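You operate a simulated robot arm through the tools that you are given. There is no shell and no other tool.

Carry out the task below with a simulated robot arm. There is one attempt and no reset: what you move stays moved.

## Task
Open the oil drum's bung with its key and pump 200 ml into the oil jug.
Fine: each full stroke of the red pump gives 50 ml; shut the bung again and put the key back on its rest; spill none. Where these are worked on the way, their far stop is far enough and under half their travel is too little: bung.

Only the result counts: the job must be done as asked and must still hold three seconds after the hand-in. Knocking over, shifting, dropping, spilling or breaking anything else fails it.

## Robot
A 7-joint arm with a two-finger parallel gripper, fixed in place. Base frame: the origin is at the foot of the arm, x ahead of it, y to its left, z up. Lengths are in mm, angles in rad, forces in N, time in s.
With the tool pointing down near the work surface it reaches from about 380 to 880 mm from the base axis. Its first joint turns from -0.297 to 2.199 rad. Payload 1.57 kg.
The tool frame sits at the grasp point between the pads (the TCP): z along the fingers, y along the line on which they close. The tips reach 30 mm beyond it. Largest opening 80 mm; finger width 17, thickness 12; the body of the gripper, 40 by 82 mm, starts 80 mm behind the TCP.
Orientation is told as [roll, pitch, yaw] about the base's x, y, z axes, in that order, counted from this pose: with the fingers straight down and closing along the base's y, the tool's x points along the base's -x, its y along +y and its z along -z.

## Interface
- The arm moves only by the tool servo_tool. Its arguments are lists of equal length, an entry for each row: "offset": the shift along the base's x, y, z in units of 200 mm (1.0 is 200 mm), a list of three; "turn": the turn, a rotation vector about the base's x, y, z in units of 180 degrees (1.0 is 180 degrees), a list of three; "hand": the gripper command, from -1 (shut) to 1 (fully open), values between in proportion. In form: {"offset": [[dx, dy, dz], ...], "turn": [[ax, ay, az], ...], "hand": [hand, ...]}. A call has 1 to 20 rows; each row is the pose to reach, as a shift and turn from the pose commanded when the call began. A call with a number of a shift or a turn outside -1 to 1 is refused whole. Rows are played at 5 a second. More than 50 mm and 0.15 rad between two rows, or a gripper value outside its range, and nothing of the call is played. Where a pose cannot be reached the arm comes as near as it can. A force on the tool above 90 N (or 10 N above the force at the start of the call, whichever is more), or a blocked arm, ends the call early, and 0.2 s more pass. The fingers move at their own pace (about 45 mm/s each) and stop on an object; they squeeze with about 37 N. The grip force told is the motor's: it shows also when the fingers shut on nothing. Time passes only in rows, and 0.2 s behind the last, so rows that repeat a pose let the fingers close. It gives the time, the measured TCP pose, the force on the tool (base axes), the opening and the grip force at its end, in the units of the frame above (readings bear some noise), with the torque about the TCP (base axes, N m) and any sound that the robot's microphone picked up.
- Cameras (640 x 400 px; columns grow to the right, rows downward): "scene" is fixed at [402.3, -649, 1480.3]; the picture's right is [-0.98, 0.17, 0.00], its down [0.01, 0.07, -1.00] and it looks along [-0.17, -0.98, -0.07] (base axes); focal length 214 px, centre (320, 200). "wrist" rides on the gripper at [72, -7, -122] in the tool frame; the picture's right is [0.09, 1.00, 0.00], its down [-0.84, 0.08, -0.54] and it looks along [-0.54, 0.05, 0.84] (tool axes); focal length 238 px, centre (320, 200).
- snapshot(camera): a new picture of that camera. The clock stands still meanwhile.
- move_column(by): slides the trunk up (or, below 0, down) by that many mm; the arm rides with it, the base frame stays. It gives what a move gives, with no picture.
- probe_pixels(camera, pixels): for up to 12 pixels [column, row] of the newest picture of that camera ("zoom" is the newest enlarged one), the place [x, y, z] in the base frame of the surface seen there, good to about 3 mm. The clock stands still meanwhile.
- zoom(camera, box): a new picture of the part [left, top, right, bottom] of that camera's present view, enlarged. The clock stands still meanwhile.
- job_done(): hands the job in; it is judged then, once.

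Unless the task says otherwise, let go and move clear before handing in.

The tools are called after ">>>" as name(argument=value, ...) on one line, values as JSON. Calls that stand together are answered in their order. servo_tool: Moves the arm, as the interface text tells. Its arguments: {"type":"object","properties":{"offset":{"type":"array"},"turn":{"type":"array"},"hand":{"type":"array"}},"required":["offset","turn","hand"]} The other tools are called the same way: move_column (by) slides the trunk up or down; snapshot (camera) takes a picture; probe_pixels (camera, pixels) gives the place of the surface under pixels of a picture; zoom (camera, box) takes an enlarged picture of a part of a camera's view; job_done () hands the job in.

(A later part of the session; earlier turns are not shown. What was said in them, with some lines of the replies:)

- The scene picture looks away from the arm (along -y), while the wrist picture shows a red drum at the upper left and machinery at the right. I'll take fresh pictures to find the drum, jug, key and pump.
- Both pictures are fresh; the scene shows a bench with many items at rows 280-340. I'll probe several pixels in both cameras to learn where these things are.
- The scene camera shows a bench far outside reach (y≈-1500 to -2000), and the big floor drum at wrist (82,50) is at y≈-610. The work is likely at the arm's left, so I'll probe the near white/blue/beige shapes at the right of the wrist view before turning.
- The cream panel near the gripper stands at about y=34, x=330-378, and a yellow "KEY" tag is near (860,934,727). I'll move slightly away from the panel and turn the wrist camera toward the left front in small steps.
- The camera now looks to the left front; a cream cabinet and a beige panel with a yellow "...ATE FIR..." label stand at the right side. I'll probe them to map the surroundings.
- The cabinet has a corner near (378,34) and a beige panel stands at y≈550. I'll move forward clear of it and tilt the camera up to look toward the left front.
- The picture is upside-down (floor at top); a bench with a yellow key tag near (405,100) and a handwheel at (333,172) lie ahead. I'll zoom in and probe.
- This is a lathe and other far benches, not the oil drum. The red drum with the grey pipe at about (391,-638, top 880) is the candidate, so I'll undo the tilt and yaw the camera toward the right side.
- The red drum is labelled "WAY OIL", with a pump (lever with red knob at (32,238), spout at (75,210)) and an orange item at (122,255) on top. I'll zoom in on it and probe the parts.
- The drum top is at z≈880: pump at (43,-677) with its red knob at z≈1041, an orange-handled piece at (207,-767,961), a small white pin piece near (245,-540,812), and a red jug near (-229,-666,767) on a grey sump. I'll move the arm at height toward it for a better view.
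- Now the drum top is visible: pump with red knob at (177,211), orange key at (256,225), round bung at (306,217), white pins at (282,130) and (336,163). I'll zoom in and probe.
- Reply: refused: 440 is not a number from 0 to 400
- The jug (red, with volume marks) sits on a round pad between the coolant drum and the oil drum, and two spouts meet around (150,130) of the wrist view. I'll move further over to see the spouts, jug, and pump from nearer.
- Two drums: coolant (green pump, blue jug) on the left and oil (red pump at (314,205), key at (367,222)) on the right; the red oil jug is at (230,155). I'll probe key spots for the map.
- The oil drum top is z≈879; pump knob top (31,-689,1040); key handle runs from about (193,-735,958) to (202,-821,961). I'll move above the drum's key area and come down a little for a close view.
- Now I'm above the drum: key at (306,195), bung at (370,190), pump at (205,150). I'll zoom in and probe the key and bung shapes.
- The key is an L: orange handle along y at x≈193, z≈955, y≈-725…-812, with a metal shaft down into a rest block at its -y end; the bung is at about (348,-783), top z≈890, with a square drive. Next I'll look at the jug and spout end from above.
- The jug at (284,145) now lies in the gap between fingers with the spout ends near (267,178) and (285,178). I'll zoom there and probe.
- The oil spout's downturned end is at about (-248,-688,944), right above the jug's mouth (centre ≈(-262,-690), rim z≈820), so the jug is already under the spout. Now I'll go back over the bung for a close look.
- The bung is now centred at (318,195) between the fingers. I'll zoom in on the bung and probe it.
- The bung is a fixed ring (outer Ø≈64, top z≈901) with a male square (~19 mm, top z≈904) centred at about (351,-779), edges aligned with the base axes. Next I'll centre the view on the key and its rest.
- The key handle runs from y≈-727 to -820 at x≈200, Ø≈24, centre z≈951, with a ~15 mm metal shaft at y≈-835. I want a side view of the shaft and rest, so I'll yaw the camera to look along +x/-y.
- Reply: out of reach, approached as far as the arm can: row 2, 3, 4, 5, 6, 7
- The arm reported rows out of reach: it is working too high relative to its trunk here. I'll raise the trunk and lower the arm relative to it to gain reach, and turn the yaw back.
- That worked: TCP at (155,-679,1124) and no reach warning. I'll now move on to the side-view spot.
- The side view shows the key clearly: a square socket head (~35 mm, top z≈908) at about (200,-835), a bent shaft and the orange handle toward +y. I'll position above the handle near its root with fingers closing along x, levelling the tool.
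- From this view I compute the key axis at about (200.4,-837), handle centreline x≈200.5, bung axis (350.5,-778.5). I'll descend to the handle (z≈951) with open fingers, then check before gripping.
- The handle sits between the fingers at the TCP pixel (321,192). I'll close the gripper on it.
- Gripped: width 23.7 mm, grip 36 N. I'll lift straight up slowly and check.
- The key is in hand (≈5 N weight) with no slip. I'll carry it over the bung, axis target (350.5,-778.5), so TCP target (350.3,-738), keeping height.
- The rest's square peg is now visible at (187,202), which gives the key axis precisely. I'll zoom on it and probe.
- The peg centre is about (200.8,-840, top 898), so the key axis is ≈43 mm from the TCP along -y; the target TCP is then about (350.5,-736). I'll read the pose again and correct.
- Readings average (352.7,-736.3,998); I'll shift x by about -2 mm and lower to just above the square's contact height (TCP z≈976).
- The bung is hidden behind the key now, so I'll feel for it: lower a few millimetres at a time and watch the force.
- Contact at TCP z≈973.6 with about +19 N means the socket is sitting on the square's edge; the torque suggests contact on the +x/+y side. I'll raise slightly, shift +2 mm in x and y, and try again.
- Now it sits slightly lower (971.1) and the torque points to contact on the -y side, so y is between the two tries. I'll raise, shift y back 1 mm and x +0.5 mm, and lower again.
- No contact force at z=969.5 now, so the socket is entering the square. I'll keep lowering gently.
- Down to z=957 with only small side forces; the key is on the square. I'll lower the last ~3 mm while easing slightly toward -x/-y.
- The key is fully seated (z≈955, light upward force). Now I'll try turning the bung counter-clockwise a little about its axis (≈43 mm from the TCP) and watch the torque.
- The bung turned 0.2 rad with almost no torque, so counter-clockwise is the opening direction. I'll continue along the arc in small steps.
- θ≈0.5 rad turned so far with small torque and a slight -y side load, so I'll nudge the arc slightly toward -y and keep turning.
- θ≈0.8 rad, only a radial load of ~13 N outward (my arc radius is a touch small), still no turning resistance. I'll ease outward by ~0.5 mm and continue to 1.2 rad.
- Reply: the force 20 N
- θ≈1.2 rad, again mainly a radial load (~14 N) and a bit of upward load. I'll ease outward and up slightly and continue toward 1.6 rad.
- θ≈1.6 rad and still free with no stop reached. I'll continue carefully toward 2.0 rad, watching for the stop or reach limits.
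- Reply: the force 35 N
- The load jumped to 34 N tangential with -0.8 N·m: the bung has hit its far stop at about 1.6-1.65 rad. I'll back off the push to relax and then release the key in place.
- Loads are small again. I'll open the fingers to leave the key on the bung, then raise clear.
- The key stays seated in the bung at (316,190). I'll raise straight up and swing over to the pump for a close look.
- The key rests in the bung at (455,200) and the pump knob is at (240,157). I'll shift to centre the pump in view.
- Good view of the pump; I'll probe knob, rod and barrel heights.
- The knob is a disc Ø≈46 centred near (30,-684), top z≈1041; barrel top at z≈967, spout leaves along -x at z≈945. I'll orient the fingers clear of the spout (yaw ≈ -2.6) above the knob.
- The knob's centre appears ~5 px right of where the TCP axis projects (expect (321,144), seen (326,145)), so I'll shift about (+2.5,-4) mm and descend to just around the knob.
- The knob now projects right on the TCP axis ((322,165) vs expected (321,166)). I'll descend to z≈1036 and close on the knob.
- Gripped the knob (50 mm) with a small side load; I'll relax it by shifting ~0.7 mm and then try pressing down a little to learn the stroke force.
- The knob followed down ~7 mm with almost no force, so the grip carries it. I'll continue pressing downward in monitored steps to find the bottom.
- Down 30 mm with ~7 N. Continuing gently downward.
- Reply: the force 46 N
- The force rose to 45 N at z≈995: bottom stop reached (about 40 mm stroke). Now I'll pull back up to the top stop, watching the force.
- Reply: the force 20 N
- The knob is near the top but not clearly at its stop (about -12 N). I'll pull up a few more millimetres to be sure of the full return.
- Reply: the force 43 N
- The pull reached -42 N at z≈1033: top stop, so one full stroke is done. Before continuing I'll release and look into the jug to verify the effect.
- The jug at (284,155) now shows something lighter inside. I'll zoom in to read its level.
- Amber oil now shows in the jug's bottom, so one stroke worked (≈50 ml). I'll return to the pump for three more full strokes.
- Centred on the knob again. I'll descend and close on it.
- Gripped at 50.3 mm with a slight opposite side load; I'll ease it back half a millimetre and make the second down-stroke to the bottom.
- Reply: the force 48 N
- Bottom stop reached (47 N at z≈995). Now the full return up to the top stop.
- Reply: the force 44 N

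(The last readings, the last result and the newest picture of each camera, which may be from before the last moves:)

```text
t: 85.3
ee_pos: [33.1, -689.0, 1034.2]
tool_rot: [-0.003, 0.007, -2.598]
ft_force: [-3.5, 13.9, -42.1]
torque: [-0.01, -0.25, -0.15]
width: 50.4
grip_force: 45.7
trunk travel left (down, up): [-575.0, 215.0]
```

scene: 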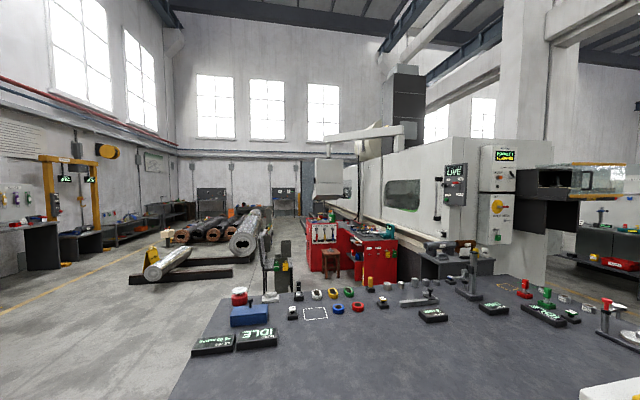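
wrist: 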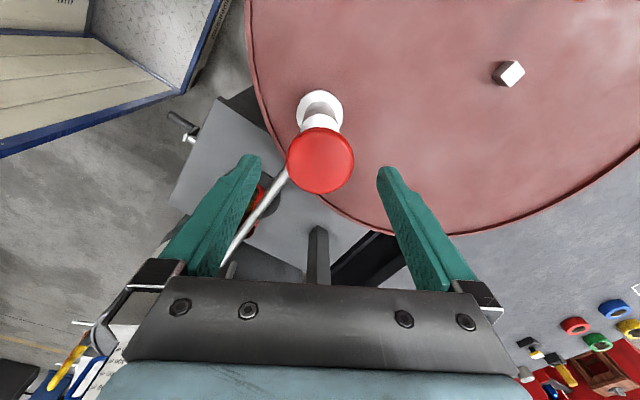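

Top stop again (-42 N): stroke 2 done. Third down-stroke now.

>>> servo_tool(offset=[[0, 0, -0.03], [0, 0, -0.07], [0, 0, -0.11], [0, 0, -0.15], [0, 0, -0.19], [0, 0, -0.21], [0, 0, -0.215], [0, 0, -0.215]], turn=[[0, 0, 0], [0, 0, 0], [0, 0, 0], [0, 0, 0], [0, 0, 0], [0, 0, 0], [0, 0, 0], [0, 0, 0]], hand=[-1, -1, -1, -1, -1, -1, -1, -1])

>>> servo_tool(offset=[[0, 0, 0.03], [0, 0, 0.07], [0, 0, 0.11], [0, 0, 0.15], [0, 0, 0.19], [0, 0, 0.21], [0, 0, 0.215], [0, 0, 0.215]], turn=[[0, 0, 0], [0, 0, 0], [0, 0, 0], [0, 0, 0], [0, 0, 0], [0, 0, 0], [0, 0, 0], [0, 0, 0]], hand=[-1, -1, -1, -1, -1, -1, -1, -1])

```text
t: 87.1
ee_pos: [31.8, -687.8, 995.1]
tool_rot: [0.009, -0.005, -2.599]
ft_force: [-1.6, 2.6, 48.5]
torque: [-0.07, 0.21, -0.17]
width: 50.4
grip_force: 45.3
trunk travel left (down, up): [-575.0, 215.0]
```

```text
t: 88.9
ee_pos: [32.7, -688.7, 1032.3]
tool_rot: [-0.004, 0.005, -2.6]
ft_force: [-4.7, 11.8, -41.7]
torque: [-0.01, -0.26, -0.15]
width: 50.2
grip_force: 44.9
trunk travel left (down, up): [-575.0, 215.0]
```

Stroke 3 complete (stops at +48 N and -42 N). Fourth and last stroke.

>>> servo_tool(offset=[[0, 0, -0.03], [0, 0, -0.07], [0, 0, -0.11], [0, 0, -0.15], [0, 0, -0.19], [0, 0, -0.21], [0, 0, -0.215], [0, 0, -0.215]], turn=[[0, 0, 0], [0, 0, 0], [0, 0, 0], [0, 0, 0], [0, 0, 0], [0, 0, 0], [0, 0, 0], [0, 0, 0]], hand=[-1, -1, -1, -1, -1, -1, -1, -1])

>>> servo_tool(offset=[[0, 0, 0.03], [0, 0, 0.07], [0, 0, 0.11], [0, 0, 0.15], [0, 0, 0.19], [0, 0, 0.21], [0, 0, 0.215], [0, 0, 0.215]], turn=[[0, 0, 0], [0, 0, 0], [0, 0, 0], [0, 0, 0], [0, 0, 0], [0, 0, 0], [0, 0, 0], [0, 0, 0]], hand=[-1, -1, -1, -1, -1, -1, -1, -1])

```text
t: 90.7
ee_pos: [32.7, -687.4, 996.7]
tool_rot: [0.007, -0.005, -2.599]
ft_force: [-9.7, 8.0, 45.6]
torque: [0.05, 0.23, -0.19]
width: 50.4
grip_force: 45.0
trunk travel left (down, up): [-575.0, 215.0]
```

```text
t: 92.5
ee_pos: [34.7, -688.4, 1032.9]
tool_rot: [-0.003, 0.004, -2.599]
ft_force: [-15.9, 0.7, -40.3]
torque: [0.04, -0.22, -0.13]
width: 50.1
grip_force: 45.3
trunk travel left (down, up): [-575.0, 215.0]
```

Four full strokes done. I'll relax the pull, release the knob, and go look at the jug's level.

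>>> servo_tool(offset=[[0, 0, -0.01], [0, 0, -0.013], [0, 0, -0.013], [0, 0, -0.013], [0, 0, -0.013]], turn=[[0, 0, 0], [0, 0, 0], [0, 0, 0], [0, 0, 0], [0, 0, 0]], hand=[-1, -1, 0.5, 1, 1])

>>> servo_tool(offset=[[0, 0, 0.15], [0, 0, 0.35], [-0.1, 0.05, 0.5], [-0.3, 0.15, 0.5], [-0.5, 0.25, 0.5], [-0.7, 0.35, 0.5], [-0.9, 0.45, 0.5], [-1.0, 0.5, 0.5]], turn=[[0, 0, 0], [0, 0, 0], [0, 0, 0.04], [0, 0, 0.08], [0, 0, 0.12], [0, 0, 0.16], [0, 0, 0.2], [0, 0, 0.24]], hand=[1, 1, 1, 1, 1, 1, 1, 1])

>>> snapshot(camera="wrist")

>>> zoom(camera="wrist", box=[245, 105, 325, 195])

```text
t: 93.7
ee_pos: [33.2, -688.4, 1033.8]
tool_rot: [0.001, 0.0, -2.598]
ft_force: [0.5, 0.1, 0.2]
torque: [-0.01, 0.01, -0.01]
width: 79.9
grip_force: 0.0
trunk travel left (down, up): [-575.0, 215.0]
```

```text
t: 95.5
ee_pos: [-167.8, -588.5, 1131.2]
tool_rot: [0.001, 0.0, -1.843]
ft_force: [0.8, -0.1, 0.4]
torque: [-0.03, 0.04, -0.01]
width: 80.2
grip_force: 0.1
trunk travel left (down, up): [-575.0, 215.0]
```

```text
taken
```

wrist: 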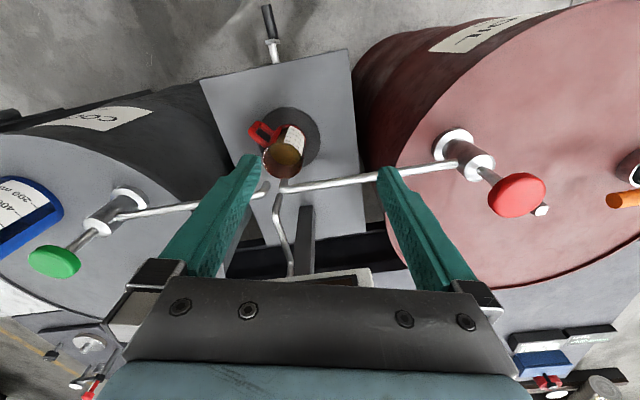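

```text
4.44 times, centred on (285, 150) of wrist
```

zoom: 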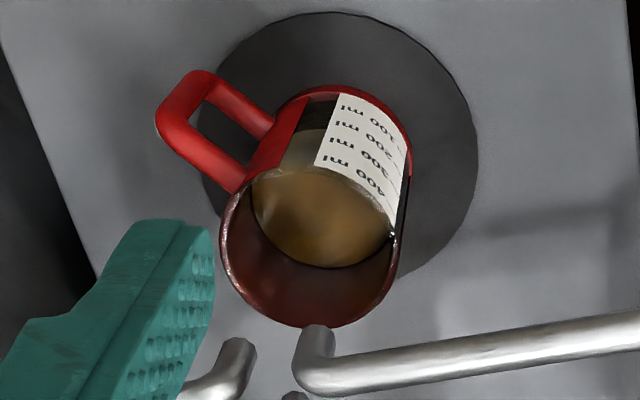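

The oil has risen; the boundary in the jug's window lies about at the "200 ml" line (zoom (312,130)). I'll zoom more and probe the oil surface height.

>>> probe_pixels(camera="wrist", pixels=[[282, 154], [286, 155], [278, 152], [284, 160], [290, 156], [282, 150]])

>>> zoom(camera="wrist", box=[270, 120, 310, 150])

```text
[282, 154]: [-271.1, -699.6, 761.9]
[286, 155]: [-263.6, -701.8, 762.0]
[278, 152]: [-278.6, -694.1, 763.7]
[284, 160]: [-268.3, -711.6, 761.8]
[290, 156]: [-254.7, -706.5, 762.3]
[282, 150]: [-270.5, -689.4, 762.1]
```

```text
13.33 times, centred on (290, 135) of wrist
```

zoom: 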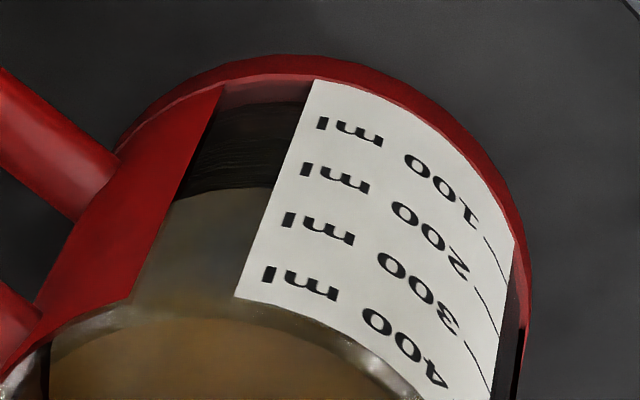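

The oil surface is at z≈762 (was ≈724 after one stroke), i.e. 3×≈12.8 mm more: consistent with 200 ml. Now I'll return to the key on the bung to shut it.

>>> servo_tool(offset=[[0.2, -0.06, 0], [0.4, -0.13, 0], [0.6, -0.2, 0], [0.8, -0.27, 0], [1.0, -0.35, 0]], turn=[[0, 0, 0.044], [0, 0, 0.088], [0, 0, 0.132], [0, 0, 0.176], [0, 0, 0.22]], hand=[1, 1, 1, 1, 1])

>>> servo_tool(offset=[[0.2, -0.08, 0], [0.4, -0.16, 0], [0.6, -0.24, 0], [0.8, -0.32, 0], [1.0, -0.4, 0]], turn=[[0, 0, 0.044], [0, 0, 0.088], [0, 0, 0.132], [0, 0, 0.176], [0, 0, 0.22]], hand=[1, 1, 1, 1, 1])

>>> servo_tool(offset=[[0.1, -0.06, 0], [0.2, -0.12, 0], [0.3, -0.18, 0], [0.378, -0.22, 0], [0.378, -0.22, 0]], turn=[[0, 0, 0.041], [0, 0, 0.082], [0, 0, 0.123], [0, 0, 0.164], [0, 0, 0.164]], hand=[1, 1, 1, 1, 1])

>>> snapshot(camera="wrist")

```text
t: 96.7
ee_pos: [32.9, -656.3, 1128.1]
tool_rot: [0.002, 0.001, -1.151]
ft_force: [-1.0, 0.1, -0.2]
torque: [-0.05, -0.07, -0.01]
width: 80.1
grip_force: 0.0
trunk travel left (down, up): [-575.0, 215.0]
```

```text
t: 97.9
ee_pos: [232.7, -737.5, 1132.9]
tool_rot: [0.002, 0.001, -0.462]
ft_force: [-0.6, 1.2, -0.6]
torque: [-0.02, -0.08, 0.0]
width: 79.9
grip_force: 0.0
trunk travel left (down, up): [-575.0, 215.0]
```

```text
t: 99.1
ee_pos: [312.3, -781.3, 1131.7]
tool_rot: [0.002, 0.0, 0.055]
ft_force: [0.1, 0.9, -0.1]
torque: [0.01, 0.03, 0.03]
width: 80.0
grip_force: 0.1
trunk travel left (down, up): [-575.0, 215.0]
```

```text
taken
```

wrist: 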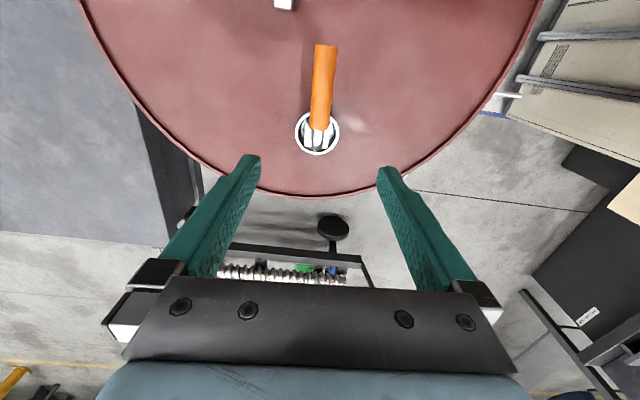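

The key stands in the bung at (322,90), handle toward -x. I'll descend partway and check alignment.

>>> servo_tool(offset=[[-0.015, 0, -0.2], [-0.015, 0, -0.4], [-0.015, 0, -0.6], [-0.015, 0, -0.6]], turn=[[0, 0, 0], [0, 0, 0], [0, 0, 0], [0, 0, 0]], hand=[1, 1, 1, 1])

>>> snapshot(camera="wrist")

```text
t: 100.1
ee_pos: [309.8, -783.2, 1011.5]
tool_rot: [0.001, 0.0, 0.051]
ft_force: [0.4, -0.1, 0.2]
torque: [-0.01, -0.01, 0.0]
width: 80.0
grip_force: 0.1
trunk travel left (down, up): [-575.0, 215.0]
```

```text
taken
```

wrist: 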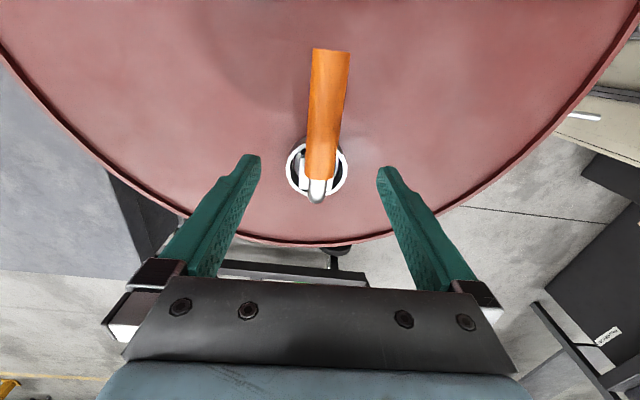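

Aligned with the handle. I'll descend the last ~57 mm and close.

>>> servo_tool(offset=[[-0.006, 0, -0.15], [-0.006, 0, -0.285], [-0.006, 0, -0.285], [-0.006, 0, -0.285], [-0.006, 0, -0.285], [-0.006, 0, -0.285], [-0.006, 0, -0.285], [-0.006, 0, -0.285]], turn=[[0, 0, 0], [0, 0, 0], [0, 0, 0], [0, 0, 0], [0, 0, 0], [0, 0, 0], [0, 0, 0], [0, 0, 0]], hand=[1, 1, 0.5, 0, -1, -1, -1, -1])

>>> snapshot(camera="wrist")

```text
t: 101.9
ee_pos: [305.7, -783.8, 955.7]
tool_rot: [0.003, 0.0, 0.053]
ft_force: [-2.3, 11.0, 1.3]
torque: [0.19, 0.07, 0.29]
width: 23.9
grip_force: 36.3
trunk travel left (down, up): [-575.0, 215.0]
```

```text
taken
```

wrist: 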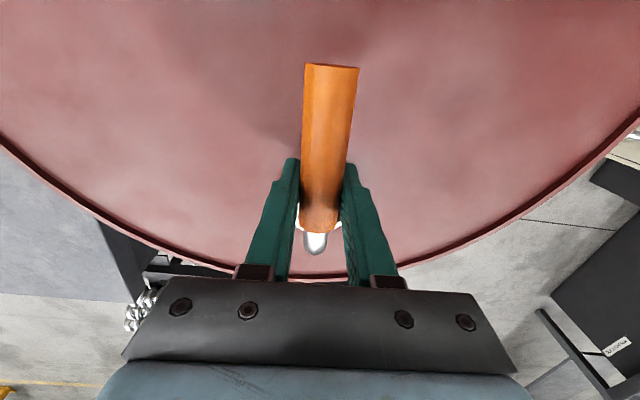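

The key is re-gripped (23.9 mm), about 46 mm from the bung axis, at θ≈1.63. I'll turn it clockwise along the arc, watching loads.

>>> servo_tool(offset=[[-0.0004, 0.0149, 0], [0.0002, 0.0298, 0], [0.0013, 0.0411, 0], [0.0029, 0.0525, 0], [0.0052, 0.0637, 0], [0.0079, 0.0748, 0], [0.0113, 0.0858, 0], [0.0152, 0.0965, 0], [0.0152, 0.0965, 0]], turn=[[0, 0, -0.0207], [0, 0, -0.0414], [0, 0, -0.0573], [0, 0, -0.0732], [0, 0, -0.0891], [0, 0, -0.105], [0, 0, -0.121], [0, 0, -0.1369], [0, 0, -0.1369]], hand=[-1, -1, -1, -1, -1, -1, -1, -1, -1])

```text
t: 103.9
ee_pos: [309.1, -762.6, 955.5]
tool_rot: [0.003, 0.0, -0.378]
ft_force: [1.0, -1.1, -1.0]
torque: [-0.01, -0.06, -0.06]
width: 23.7
grip_force: 36.2
trunk travel left (down, up): [-575.0, 215.0]
```

Smooth: almost no load at θ≈1.2. Continuing clockwise to 0.8.

>>> servo_tool(offset=[[0.0044, 0.0106, 0], [0.0094, 0.0209, 0], [0.0148, 0.031, 0], [0.0207, 0.0408, 0], [0.0272, 0.0502, 0], [0.0341, 0.0594, 0], [0.0414, 0.0682, 0], [0.0492, 0.0766, 0], [0.0492, 0.0766, 0]], turn=[[0, 0, -0.0159], [0, 0, -0.0318], [0, 0, -0.0477], [0, 0, -0.0637], [0, 0, -0.0796], [0, 0, -0.0955], [0, 0, -0.1114], [0, 0, -0.1273], [0, 0, -0.1273]], hand=[-1, -1, -1, -1, -1, -1, -1, -1, -1])

```text
t: 105.9
ee_pos: [317.2, -748.0, 955.9]
tool_rot: [0.0, 0.001, -0.777]
ft_force: [8.3, -14.8, -0.7]
torque: [-0.55, -0.39, -0.1]
width: 23.6
grip_force: 35.8
trunk travel left (down, up): [-575.0, 215.0]
```

Mainly an inward radial load (~16 N) at θ≈0.8; I'll ease the arc inward by ~0.7 mm and continue to 0.4.

>>> servo_tool(offset=[[0.0107, 0.0055, 0], [0.0193, 0.0131, 0], [0.0282, 0.0203, 0], [0.0375, 0.027, 0], [0.0471, 0.0332, 0], [0.057, 0.0389, 0], [0.0672, 0.0442, 0], [0.0776, 0.0489, 0], [0.0776, 0.0489, 0]], turn=[[0, 0, -0.0159], [0, 0, -0.0318], [0, 0, -0.0477], [0, 0, -0.0637], [0, 0, -0.0796], [0, 0, -0.0955], [0, 0, -0.1114], [0, 0, -0.1273], [0, 0, -0.1273]], hand=[-1, -1, -1, -1, -1, -1, -1, -1, -1])

```text
t: 107.9
ee_pos: [332.6, -738.3, 956.1]
tool_rot: [0.0, 0.0, -1.178]
ft_force: [-1.8, -5.2, 9.5]
torque: [-0.5, -0.17, -0.16]
width: 23.9
grip_force: 35.1
trunk travel left (down, up): [-575.0, 215.0]
```

Loads are small at θ≈0.4. Continuing to 0.1.

>>> servo_tool(offset=[[0.0107, 0.0037, 0], [0.0215, 0.0069, 0], [0.0325, 0.01, 0], [0.0437, 0.0125, 0], [0.055, 0.0145, 0], [0.0663, 0.0159, 0], [0.0663, 0.0159, 0]], turn=[[0, 0, -0.0159], [0, 0, -0.0318], [0, 0, -0.0477], [0, 0, -0.0637], [0, 0, -0.0796], [0, 0, -0.0955], [0, 0, -0.0955]], hand=[-1, -1, -1, -1, -1, -1, -1])

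```text
t: 109.5
ee_pos: [346.5, -735.6, 955.1]
tool_rot: [0.003, 0.002, -1.476]
ft_force: [-9.3, 4.7, 1.0]
torque: [0.27, 0.19, -0.41]
width: 23.6
grip_force: 36.2
trunk travel left (down, up): [-575.0, 215.0]
```

At θ≈0.1 there's only a slight lateral load. I'll go on to θ=0 and feel for the closing stop.

>>> servo_tool(offset=[[0.0045, 0.0005, 0], [0.0094, 0.0009, 0], [0.015, 0.001, 0], [0.0209, 0.0011, 0], [0.0209, 0.0011, 0]], turn=[[0, 0, -0.008], [0, 0, -0.0159], [0, 0, -0.0239], [0, 0, -0.0318], [0, 0, -0.0318]], hand=[-1, -1, -1, -1, -1])

```text
t: 110.7
ee_pos: [352.3, -735.1, 955.2]
tool_rot: [0.002, 0.001, -1.578]
ft_force: [-8.6, 2.0, 0.7]
torque: [0.22, 0.29, -0.31]
width: 23.8
grip_force: 36.3
trunk travel left (down, up): [-575.0, 215.0]
```

No stop felt yet at θ≈0 (some socket play expected). I'll continue a little past, in small steps.

>>> servo_tool(offset=[[0.0055, 0, 0], [0.0113, -0.0002, 0], [0.017, -0.0006, 0], [0.017, -0.0006, 0]], turn=[[0, 0, -0.008], [0, 0, -0.0159], [0, 0, -0.0239], [0, 0, -0.0239]], hand=[-1, -1, -1, -1])

```text
t: 111.7
ee_pos: [355.8, -735.2, 955.2]
tool_rot: [0.002, 0.0, -1.651]
ft_force: [-5.9, 7.1, 2.1]
torque: [0.61, -0.09, 0.44]
width: 23.7
grip_force: 36.0
trunk travel left (down, up): [-575.0, 215.0]
```

Resistance is now about 0.7 N·m about the bung axis: the closing stop. I'll press slightly more to make sure it is fully shut.

>>> servo_tool(offset=[[0.0055, -0.0006, 0], [0.011, -0.0014, 0], [0.011, -0.0014, 0]], turn=[[0, 0, -0.008], [0, 0, -0.0159], [0, 0, -0.0159]], hand=[-1, -1, -1])

```text
t: 112.5
ee_pos: [355.8, -733.5, 955.7]
tool_rot: [0.002, -0.001, -1.704]
ft_force: [-10.6, 3.8, 2.9]
torque: [0.49, -0.04, 0.81]
width: 24.2
grip_force: 35.7
trunk travel left (down, up): [-575.0, 215.0]
```

About 1.3 N·m with no more movement: the bung is shut at its stop. I'll back the key off into its play so it can be lifted freely.

>>> servo_tool(offset=[[-0.008, 0.0006, 0], [-0.016, 0.0011, 0], [-0.024, 0.0017, 0], [-0.024, 0.0017, 0]], turn=[[0, 0, -0.0], [0, 0, 0.0167], [0, 0, 0.0334], [0, 0, 0.0334]], hand=[-1, -1, -1, -1])

```text
t: 113.5
ee_pos: [353.2, -733.8, 956.2]
tool_rot: [0.003, -0.002, -1.597]
ft_force: [-1.9, -3.1, 4.7]
torque: [-0.42, -0.03, -0.09]
width: 23.6
grip_force: 35.9
trunk travel left (down, up): [-575.0, 215.0]
```

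Loads are small at yaw -1.597. Lifting the key straight up off the bung.

>>> servo_tool(offset=[[0, 0, 0.03], [0, 0, 0.07], [0, 0, 0.11], [0, 0, 0.16], [0, 0, 0.22], [0, 0, 0.28], [0, 0, 0.28]], turn=[[0, 0, 0], [0, 0, 0], [0, 0, 0], [0, 0, 0], [0, 0, 0], [0, 0, 0], [0, 0, 0]], hand=[-1, -1, -1, -1, -1, -1, -1])

>>> snapshot(camera="wrist")

```text
t: 115.1
ee_pos: [352.9, -735.8, 1010.1]
tool_rot: [0.001, -0.001, -1.598]
ft_force: [-1.2, -0.3, -4.2]
torque: [0.07, 0.0, 0.02]
width: 23.9
grip_force: 35.8
trunk travel left (down, up): [-575.0, 215.0]
```

```text
taken
```

wrist: 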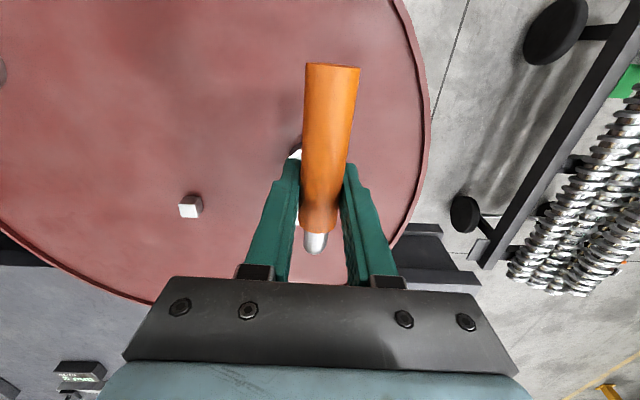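

The key is off the bung. I'll carry it back over the rest peg: shift (-152.7,-60.7) mm and square up the yaw.

>>> servo_tool(offset=[[-0.13, -0.052, 0], [-0.27, -0.107, 0], [-0.42, -0.167, 0], [-0.57, -0.227, 0], [-0.69, -0.275, 0], [-0.7635, -0.3035, 0], [-0.7635, -0.3035, 0], [-0.7635, -0.3035, 0]], turn=[[0, 0, 0.002], [0, 0, 0.004], [0, 0, 0.006], [0, 0, 0.0083], [0, 0, 0.0083], [0, 0, 0.0083], [0, 0, 0.0083], [0, 0, 0.0083]], hand=[-1, -1, -1, -1, -1, -1, -1, -1])

>>> snapshot(camera="wrist")

>>> servo_tool(offset=[[0, 0, 0], [0, 0, 0]], turn=[[0, 0, 0], [0, 0, 0]], hand=[-1, -1])

```text
t: 116.9
ee_pos: [199.1, -795.7, 1012.7]
tool_rot: [0.002, 0.0, -1.571]
ft_force: [0.0, 0.3, -4.4]
torque: [0.08, -0.03, 0.0]
width: 23.5
grip_force: 35.4
trunk travel left (down, up): [-575.0, 215.0]
```

```text
taken
```

wrist: 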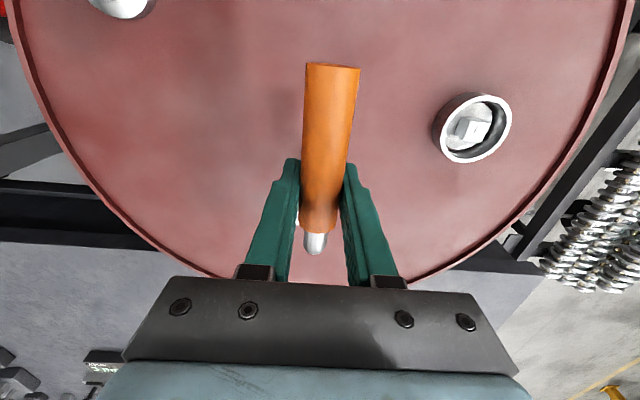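

```text
t: 117.5
ee_pos: [199.2, -796.2, 1011.8]
tool_rot: [0.002, 0.0, -1.57]
ft_force: [0.0, -0.5, -5.3]
torque: [0.08, -0.02, 0.01]
width: 23.9
grip_force: 35.6
trunk travel left (down, up): [-575.0, 215.0]
```

The view matches the first lift (bung at (472,127)), so the TCP is where it was then, but I now hold the key ~3 mm further out, so I'll shift +2.5 mm in y and descend to just above the peg. I'll also check the bung in a zoom.

>>> zoom(camera="wrist", box=[422, 82, 522, 172])

>>> servo_tool(offset=[[0, 0.0125, 0], [0, 0.0125, -0.06], [0, 0.0125, -0.12], [0, 0.0125, -0.18], [0, 0.0125, -0.2], [0, 0.0125, -0.2]], turn=[[0, 0, 0], [0, 0, 0], [0, 0, 0], [0, 0, 0], [0, 0, 0], [0, 0, 0]], hand=[-1, -1, -1, -1, -1, -1])

```text
4.44 times, centred on (472, 127) of wrist
```

zoom: 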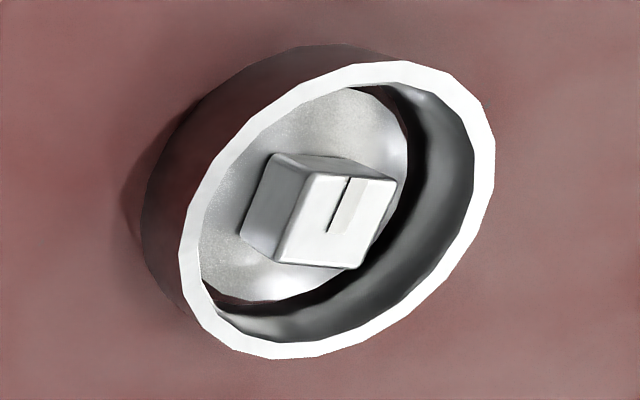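

```text
t: 118.9
ee_pos: [201.3, -791.8, 970.4]
tool_rot: [0.002, 0.001, -1.571]
ft_force: [-0.1, 1.0, -3.8]
torque: [0.14, 0.03, 0.01]
width: 23.5
grip_force: 35.7
trunk travel left (down, up): [-575.0, 215.0]
```

The bung's mark points the same way as at the start, so it is shut. Now I'll feel for the peg: lower a few millimetres and watch the force.

>>> servo_tool(offset=[[0, 0, -0.01], [0, 0, -0.02], [0, 0, -0.03], [0, 0, -0.03]], turn=[[0, 0, 0], [0, 0, 0], [0, 0, 0], [0, 0, 0]], hand=[-1, -1, -1, -1])

```text
t: 119.9
ee_pos: [200.4, -792.2, 968.5]
tool_rot: [0.003, -0.004, -1.57]
ft_force: [-2.6, 3.9, 19.9]
torque: [-0.55, -0.08, -0.05]
width: 23.6
grip_force: 35.2
trunk travel left (down, up): [-575.0, 215.0]
```

Contact on the peg's edge at z≈968.5, with torque indicating the +x/+y side as before. I'll raise, shift +1.5 mm x and +1 mm y, and lower again.

>>> servo_tool(offset=[[0, 0, 0.03], [0.0075, 0.005, 0.03], [0.0075, 0.005, 0.02], [0.0075, 0.005, 0.01], [0.0075, 0.005, 0], [0.0075, 0.005, 0]], turn=[[0, 0, 0], [0, 0, 0], [0, 0, 0], [0, 0, 0], [0, 0, 0], [0, 0, 0]], hand=[-1, -1, -1, -1, -1, -1])

```text
t: 121.3
ee_pos: [200.7, -790.5, 969.4]
tool_rot: [0.003, -0.003, -1.571]
ft_force: [1.4, 7.0, 19.0]
torque: [-0.75, 0.07, 0.03]
width: 23.4
grip_force: 35.7
trunk travel left (down, up): [-575.0, 215.0]
```

Now the torque points to the -x/-y side, so the right spot lies between. I'll raise, step back (-0.7,-0.5) mm, and lower.

>>> servo_tool(offset=[[0, 0, 0.03], [-0.0035, -0.0025, 0.03], [-0.0035, -0.0025, 0.02], [-0.0035, -0.0025, 0.01], [-0.0035, -0.0025, 0], [-0.0035, -0.0025, 0]], turn=[[0, 0, 0], [0, 0, 0], [0, 0, 0], [0, 0, 0], [0, 0, 0], [0, 0, 0]], hand=[-1, -1, -1, -1, -1, -1])

```text
t: 122.7
ee_pos: [199.8, -791.9, 967.5]
tool_rot: [0.001, -0.003, -1.572]
ft_force: [1.7, 3.9, 18.6]
torque: [-0.88, -0.03, 0.03]
width: 23.8
grip_force: 35.4
trunk travel left (down, up): [-575.0, 215.0]
```

Still a bit toward -y contact. I'll raise slightly and check in a picture that the key hasn't tilted in the grip.

>>> servo_tool(offset=[[0, 0, 0.03], [0, 0, 0.04], [0, 0, 0.04]], turn=[[0, 0, 0], [0, 0, 0], [0, 0, 0]], hand=[-1, -1, -1])

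>>> snapshot(camera="wrist")

>>> zoom(camera="wrist", box=[260, 40, 380, 260])

```text
t: 123.5
ee_pos: [200.2, -791.5, 972.9]
tool_rot: [0.003, 0.002, -1.571]
ft_force: [0.1, -0.3, -4.4]
torque: [0.12, 0.01, 0.02]
width: 23.6
grip_force: 35.7
trunk travel left (down, up): [-575.0, 215.0]
```

```text
taken
```

wrist: 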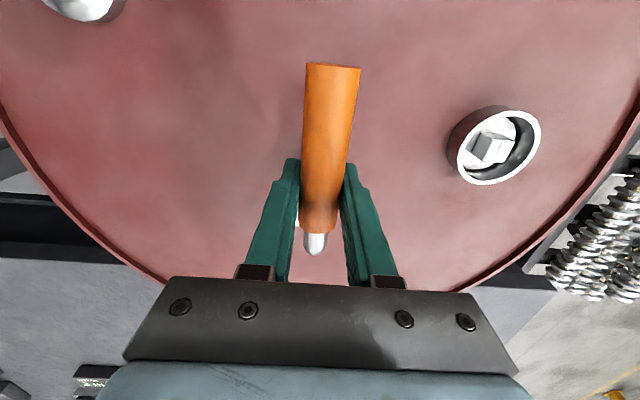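

```text
1.82 times, centred on (320, 150) of wrist
```

zoom: 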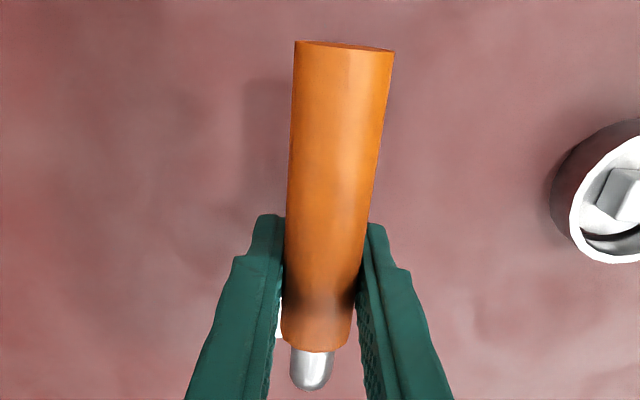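

No tilt visible. The right spot is between the first and third tries; I'll step back (-0.3,-0.3) mm and lower again.

>>> servo_tool(offset=[[-0.0015, -0.0015, 0], [-0.0015, -0.0015, -0.02], [-0.0015, -0.0015, -0.03], [-0.0015, -0.0015, -0.04], [-0.0015, -0.0015, -0.04]], turn=[[0, 0, 0], [0, 0, 0], [0, 0, 0], [0, 0, 0], [0, 0, 0]], hand=[-1, -1, -1, -1, -1])

```text
t: 124.7
ee_pos: [198.9, -791.9, 967.8]
tool_rot: [0.0, -0.005, -1.572]
ft_force: [-1.7, 5.6, 17.8]
torque: [-0.29, -0.12, 0.02]
width: 23.6
grip_force: 35.7
trunk travel left (down, up): [-575.0, 215.0]
```

The contact flipped back to +x/+y, so the fit lies within a few tenths of a millimetre. I'll press lightly and sweep slowly along the diagonal so the socket can drop on.

>>> servo_tool(offset=[[0, 0, 0.012], [0, 0, 0.012], [0.0004, 0.0004, 0.01], [0.0008, 0.0008, 0.01], [0.0012, 0.0012, 0.008], [0.0012, 0.0012, 0.004], [0.0012, 0.0012, 0.0], [0.0012, 0.0012, 0.0]], turn=[[0, 0, 0], [0, 0, 0], [0, 0, 0], [0, 0, 0], [0, 0, 0], [0, 0, 0], [0, 0, 0], [0, 0, 0]], hand=[-1, -1, -1, -1, -1, -1, -1, -1])

```text
t: 126.5
ee_pos: [199.2, -790.8, 967.1]
tool_rot: [0.003, -0.001, -1.572]
ft_force: [-2.0, -1.8, 16.3]
torque: [-0.89, -0.01, -0.14]
width: 23.5
grip_force: 35.9
trunk travel left (down, up): [-575.0, 215.0]
```

Closer: the contact is now mostly on the +x side (y nearly centred). I'll lighten the press and sweep +x by ~0.6 mm.

>>> servo_tool(offset=[[0, 0, 0.012], [0.001, 0, 0.012], [0.002, 0.0003, 0.012], [0.003, 0.0005, 0.01], [0.003, 0.0005, 0.005], [0.003, 0.0005, 0], [0.003, 0.0005, 0]], turn=[[0, 0, 0], [0, 0, 0], [0, 0, 0], [0, 0, 0], [0, 0, 0], [0, 0, 0], [0, 0, 0]], hand=[-1, -1, -1, -1, -1, -1, -1])

```text
t: 128.1
ee_pos: [200.5, -792.4, 966.8]
tool_rot: [0.003, -0.001, -1.571]
ft_force: [2.7, 6.3, 12.7]
torque: [-0.38, -0.03, 0.06]
width: 23.6
grip_force: 35.3
trunk travel left (down, up): [-575.0, 215.0]
```

Still on the edge but slightly lower. Interpolating the four fresh tries, the fit should be about (-0.6,-0.2) mm from here; I'll raise off, shift, and lower afresh.

>>> servo_tool(offset=[[0, 0, 0.035], [-0.0031, -0.0009, 0.04], [-0.0031, -0.0009, 0.04], [-0.0031, -0.0009, 0.03], [-0.0031, -0.0009, 0.02], [-0.0031, -0.0009, 0.01], [-0.0031, -0.0009, 0], [-0.0031, -0.0009, 0]], turn=[[0, 0, 0], [0, 0, 0], [0, 0, 0], [0, 0, 0], [0, 0, 0], [0, 0, 0], [0, 0, 0], [0, 0, 0]], hand=[-1, -1, -1, -1, -1, -1, -1, -1])

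```text
t: 129.9
ee_pos: [199.7, -792.5, 967.5]
tool_rot: [0.002, -0.001, -1.572]
ft_force: [1.3, 2.6, 3.2]
torque: [-0.18, -0.02, 0.0]
width: 23.4
grip_force: 35.7
trunk travel left (down, up): [-575.0, 215.0]
```

Now only ~8 N at the same depth: the socket is entering. I'll lower a few millimetres more and watch.

>>> servo_tool(offset=[[0, 0, -0.005], [0, 0, -0.01], [0, 0, -0.015], [0, 0, -0.015]], turn=[[0, 0, 0], [0, 0, 0], [0, 0, 0], [0, 0, 0]], hand=[-1, -1, -1, -1])

```text
t: 130.9
ee_pos: [199.9, -790.7, 964.1]
tool_rot: [0.002, -0.003, -1.572]
ft_force: [3.1, 9.6, 22.3]
torque: [-0.76, -0.02, 0.09]
width: 23.6
grip_force: 35.5
trunk travel left (down, up): [-575.0, 215.0]
```

It's partly in (z≈964) with a +y side load of ~10 N. I'll relax the push, follow the side load by ~0.4 mm in y, and lower again.

>>> servo_tool(offset=[[0, 0, 0.012], [0.0008, 0.002, 0.012], [0.0008, 0.002, 0.006], [0.0008, 0.002, 0], [0.0008, 0.002, -0.005], [0.0008, 0.002, -0.005]], turn=[[0, 0, 0], [0, 0, 0], [0, 0, 0], [0, 0, 0], [0, 0, 0], [0, 0, 0]], hand=[-1, -1, -1, -1, -1, -1])

>>> snapshot(camera="wrist")

```text
t: 132.3
ee_pos: [199.3, -792.7, 960.6]
tool_rot: [0.001, 0.004, -1.573]
ft_force: [0.0, -0.3, -4.8]
torque: [0.14, 0.01, 0.0]
width: 23.6
grip_force: 35.9
trunk travel left (down, up): [-575.0, 215.0]
```

```text
taken
```

wrist: 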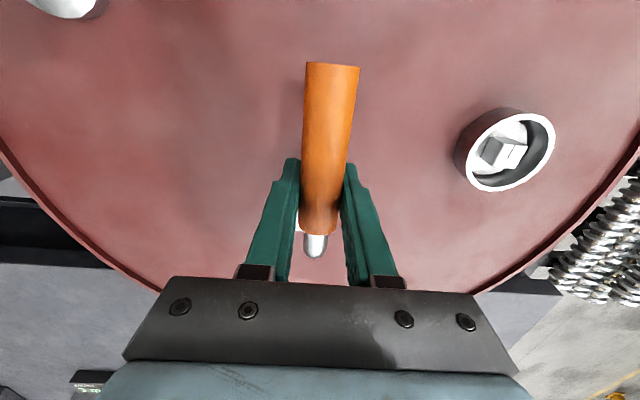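

Free again at z≈960.6 — the socket is on the peg. Lowering the remaining ~10 mm gently.

>>> servo_tool(offset=[[0, 0, -0.01], [0, 0, -0.02], [0, 0, -0.03], [0, 0, -0.04], [0, 0, -0.04]], turn=[[0, 0, 0], [0, 0, 0], [0, 0, 0], [0, 0, 0], [0, 0, 0]], hand=[-1, -1, -1, -1, -1])

```text
t: 133.5
ee_pos: [199.8, -790.7, 954.5]
tool_rot: [0.002, 0.001, -1.571]
ft_force: [-0.6, -0.5, -4.3]
torque: [0.13, 0.04, 0.0]
width: 23.4
grip_force: 35.8
trunk travel left (down, up): [-575.0, 215.0]
```

>>> servo_tool(offset=[[0, 0, -0.007], [0, 0, -0.013], [0, 0, -0.018], [0, 0, -0.018]], turn=[[0, 0, 0], [0, 0, 0], [0, 0, 0], [0, 0, 0]], hand=[-1, -1, -1, -1])

```text
t: 134.5
ee_pos: [199.2, -792.3, 950.0]
tool_rot: [0.001, 0.001, -1.571]
ft_force: [-0.5, 2.7, -3.5]
torque: [0.26, 0.0, -0.03]
width: 23.2
grip_force: 34.9
trunk travel left (down, up): [-575.0, 215.0]
```

z≈950 and nearly seated; I'll lower one or two millimetres more until the drum carries the key.

>>> servo_tool(offset=[[0, 0, -0.004], [0, 0, -0.007], [0, 0, -0.007]], turn=[[0, 0, 0], [0, 0, 0], [0, 0, 0]], hand=[-1, -1, -1])

```text
t: 135.3
ee_pos: [199.7, -792.6, 949.1]
tool_rot: [0.002, 0.002, -1.571]
ft_force: [1.0, 1.5, -5.0]
torque: [0.15, -0.01, 0.01]
width: 23.2
grip_force: 35.5
trunk travel left (down, up): [-575.0, 215.0]
```

Still hanging free at 949.1; I'll lower a little further.

>>> servo_tool(offset=[[0, 0, -0.005], [0, 0, -0.01], [0, 0, -0.01]], turn=[[0, 0, 0], [0, 0, 0], [0, 0, 0]], hand=[-1, -1, -1])

```text
t: 136.1
ee_pos: [200.6, -791.7, 947.0]
tool_rot: [0.001, 0.001, -1.571]
ft_force: [-0.2, 0.9, 0.0]
torque: [0.09, 0.04, -0.05]
width: 23.5
grip_force: 35.8
trunk travel left (down, up): [-575.0, 215.0]
```

Fz is now 0: the key's weight rests on the drum. I'll open the fingers and then rise clear.

>>> servo_tool(offset=[[0, 0, 0], [0, 0, 0], [0, 0, 0], [0, 0, 0], [0, 0, 0]], turn=[[0, 0, 0], [0, 0, 0], [0, 0, 0], [0, 0, 0], [0, 0, 0]], hand=[0, 0.6, 1, 1, 1])

>>> servo_tool(offset=[[0, 0, 0.1], [0, 0, 0.25], [0, 0, 0.45], [0, 0, 0.6]], turn=[[0, 0, 0], [0, 0, 0], [0, 0, 0], [0, 0, 0]], hand=[1, 1, 1, 1])

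>>> snapshot(camera="wrist")

```text
t: 137.3
ee_pos: [198.7, -792.0, 945.9]
tool_rot: [0.002, -0.001, -1.571]
ft_force: [-0.3, 0.5, 0.2]
torque: [0.0, -0.01, 0.01]
width: 80.1
grip_force: 0.0
trunk travel left (down, up): [-575.0, 215.0]
```

```text
t: 138.3
ee_pos: [200.7, -790.6, 1066.1]
tool_rot: [0.001, 0.0, -1.569]
ft_force: [0.6, -0.2, 0.8]
torque: [-0.04, -0.07, -0.02]
width: 80.0
grip_force: 0.1
trunk travel left (down, up): [-575.0, 215.0]
```

```text
taken
```

wrist: 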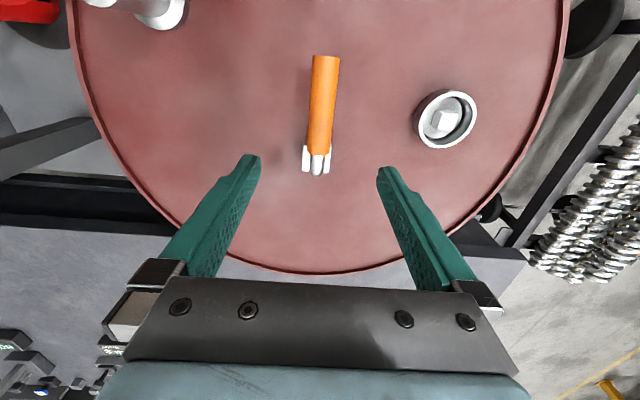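

The key sits on its rest exactly as at the start and the bung's mark is back in place. I'll move clear and take a final overview of drum, pump and jug.

>>> servo_tool(offset=[[-0.02, 0.1, 0.15], [-0.1, 0.25, 0.3], [-0.2, 0.4, 0.3], [-0.35, 0.55, 0.3], [-0.5, 0.7, 0.3], [-0.65, 0.85, 0.3], [-0.8, 1.0, 0.3]], turn=[[0, 0, 0], [0, 0, 0], [0, 0, 0], [0, 0, 0], [0, 0, 0], [0, 0, 0], [0, 0, 0]], hand=[1, 1, 1, 1, 1, 1, 1])

>>> move_column(by=100)

>>> snapshot(camera="wrist")

>>> zoom(camera="wrist", box=[90, 60, 290, 230])

>>> zoom(camera="wrist", box=[270, 90, 470, 240])

```text
t: 139.9
ee_pos: [37.9, -591.7, 1127.3]
tool_rot: [0.002, 0.001, -1.572]
ft_force: [-0.1, -0.1, 0.2]
torque: [0.04, 0.02, 0.0]
width: 79.7
grip_force: 0.1
trunk travel left (down, up): [-575.0, 215.0]
```

```text
t: 141.2
ee_pos: [37.2, -591.8, 1228.2]
tool_rot: [0.002, 0.001, -1.571]
ft_force: [0.8, 0.5, 0.4]
torque: [0.0, 0.01, -0.01]
width: 80.2
grip_force: 0.1
trunk travel left (down, up): [-675.0, 115.0]
```

```text
taken
```

wrist: 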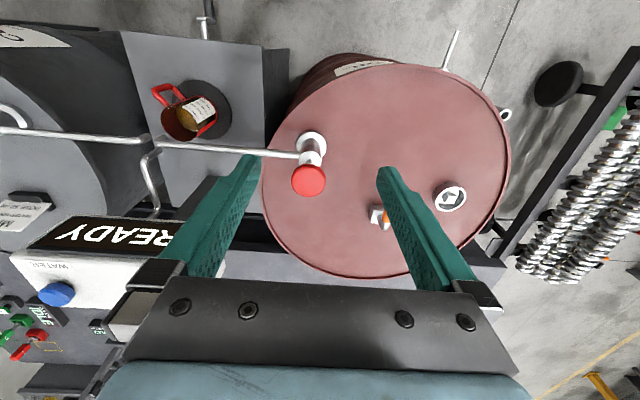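

```text
2.35 times, centred on (190, 145) of wrist
```

zoom: 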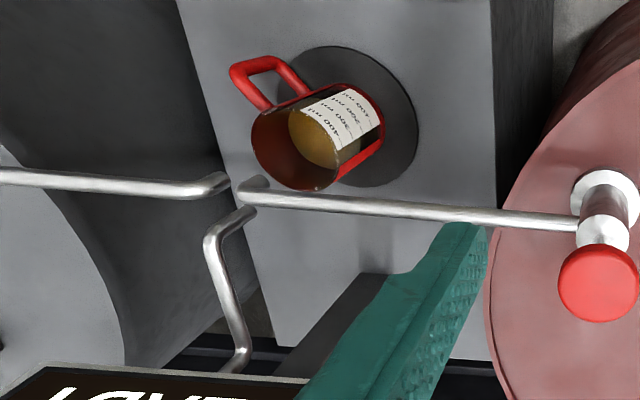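

```text
2.67 times, centred on (370, 165) of wrist
```

zoom: 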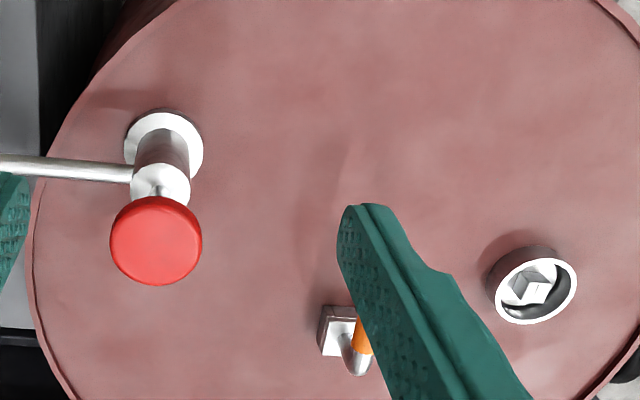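

The overview shows the key on its rest, the bung shut with its mark in the starting position, the pump knob up, and the jug on its pad with oil and no spill visible. The gripper is empty and clear, so I'm handing in.

>>> job_done()

```text
The job is handed in.
```

The job is handed in. I opened the oil drum's bung with its key, pumped about 200 ml into the red oil jug, shut the bung and put the key back on its rest.

- **Bung:** I turned it counter-clockwise to its far stop. After pumping I turned it clockwise until it met the closing stop. The mark on its square pointed the same way as at the start.
- **Oil:** I made four full strokes of the red pump, and the force readings showed both stops each time. The oil surface was at about 724 mm after one stroke and 762 mm after four, which fits 50 ml per stroke. Against the jug's own marks the level looked slightly above the 200 ml line. I put that down to the steep viewing angle, but I could not read the scale exactly.
- **Key:** it sits on its square peg as it did before. Fitting it back on took several tries, with light contact on the peg.
- **Everything else:** the final pictures show no spill, the pump knob up, the jug on its pad and the gripper open and clear.
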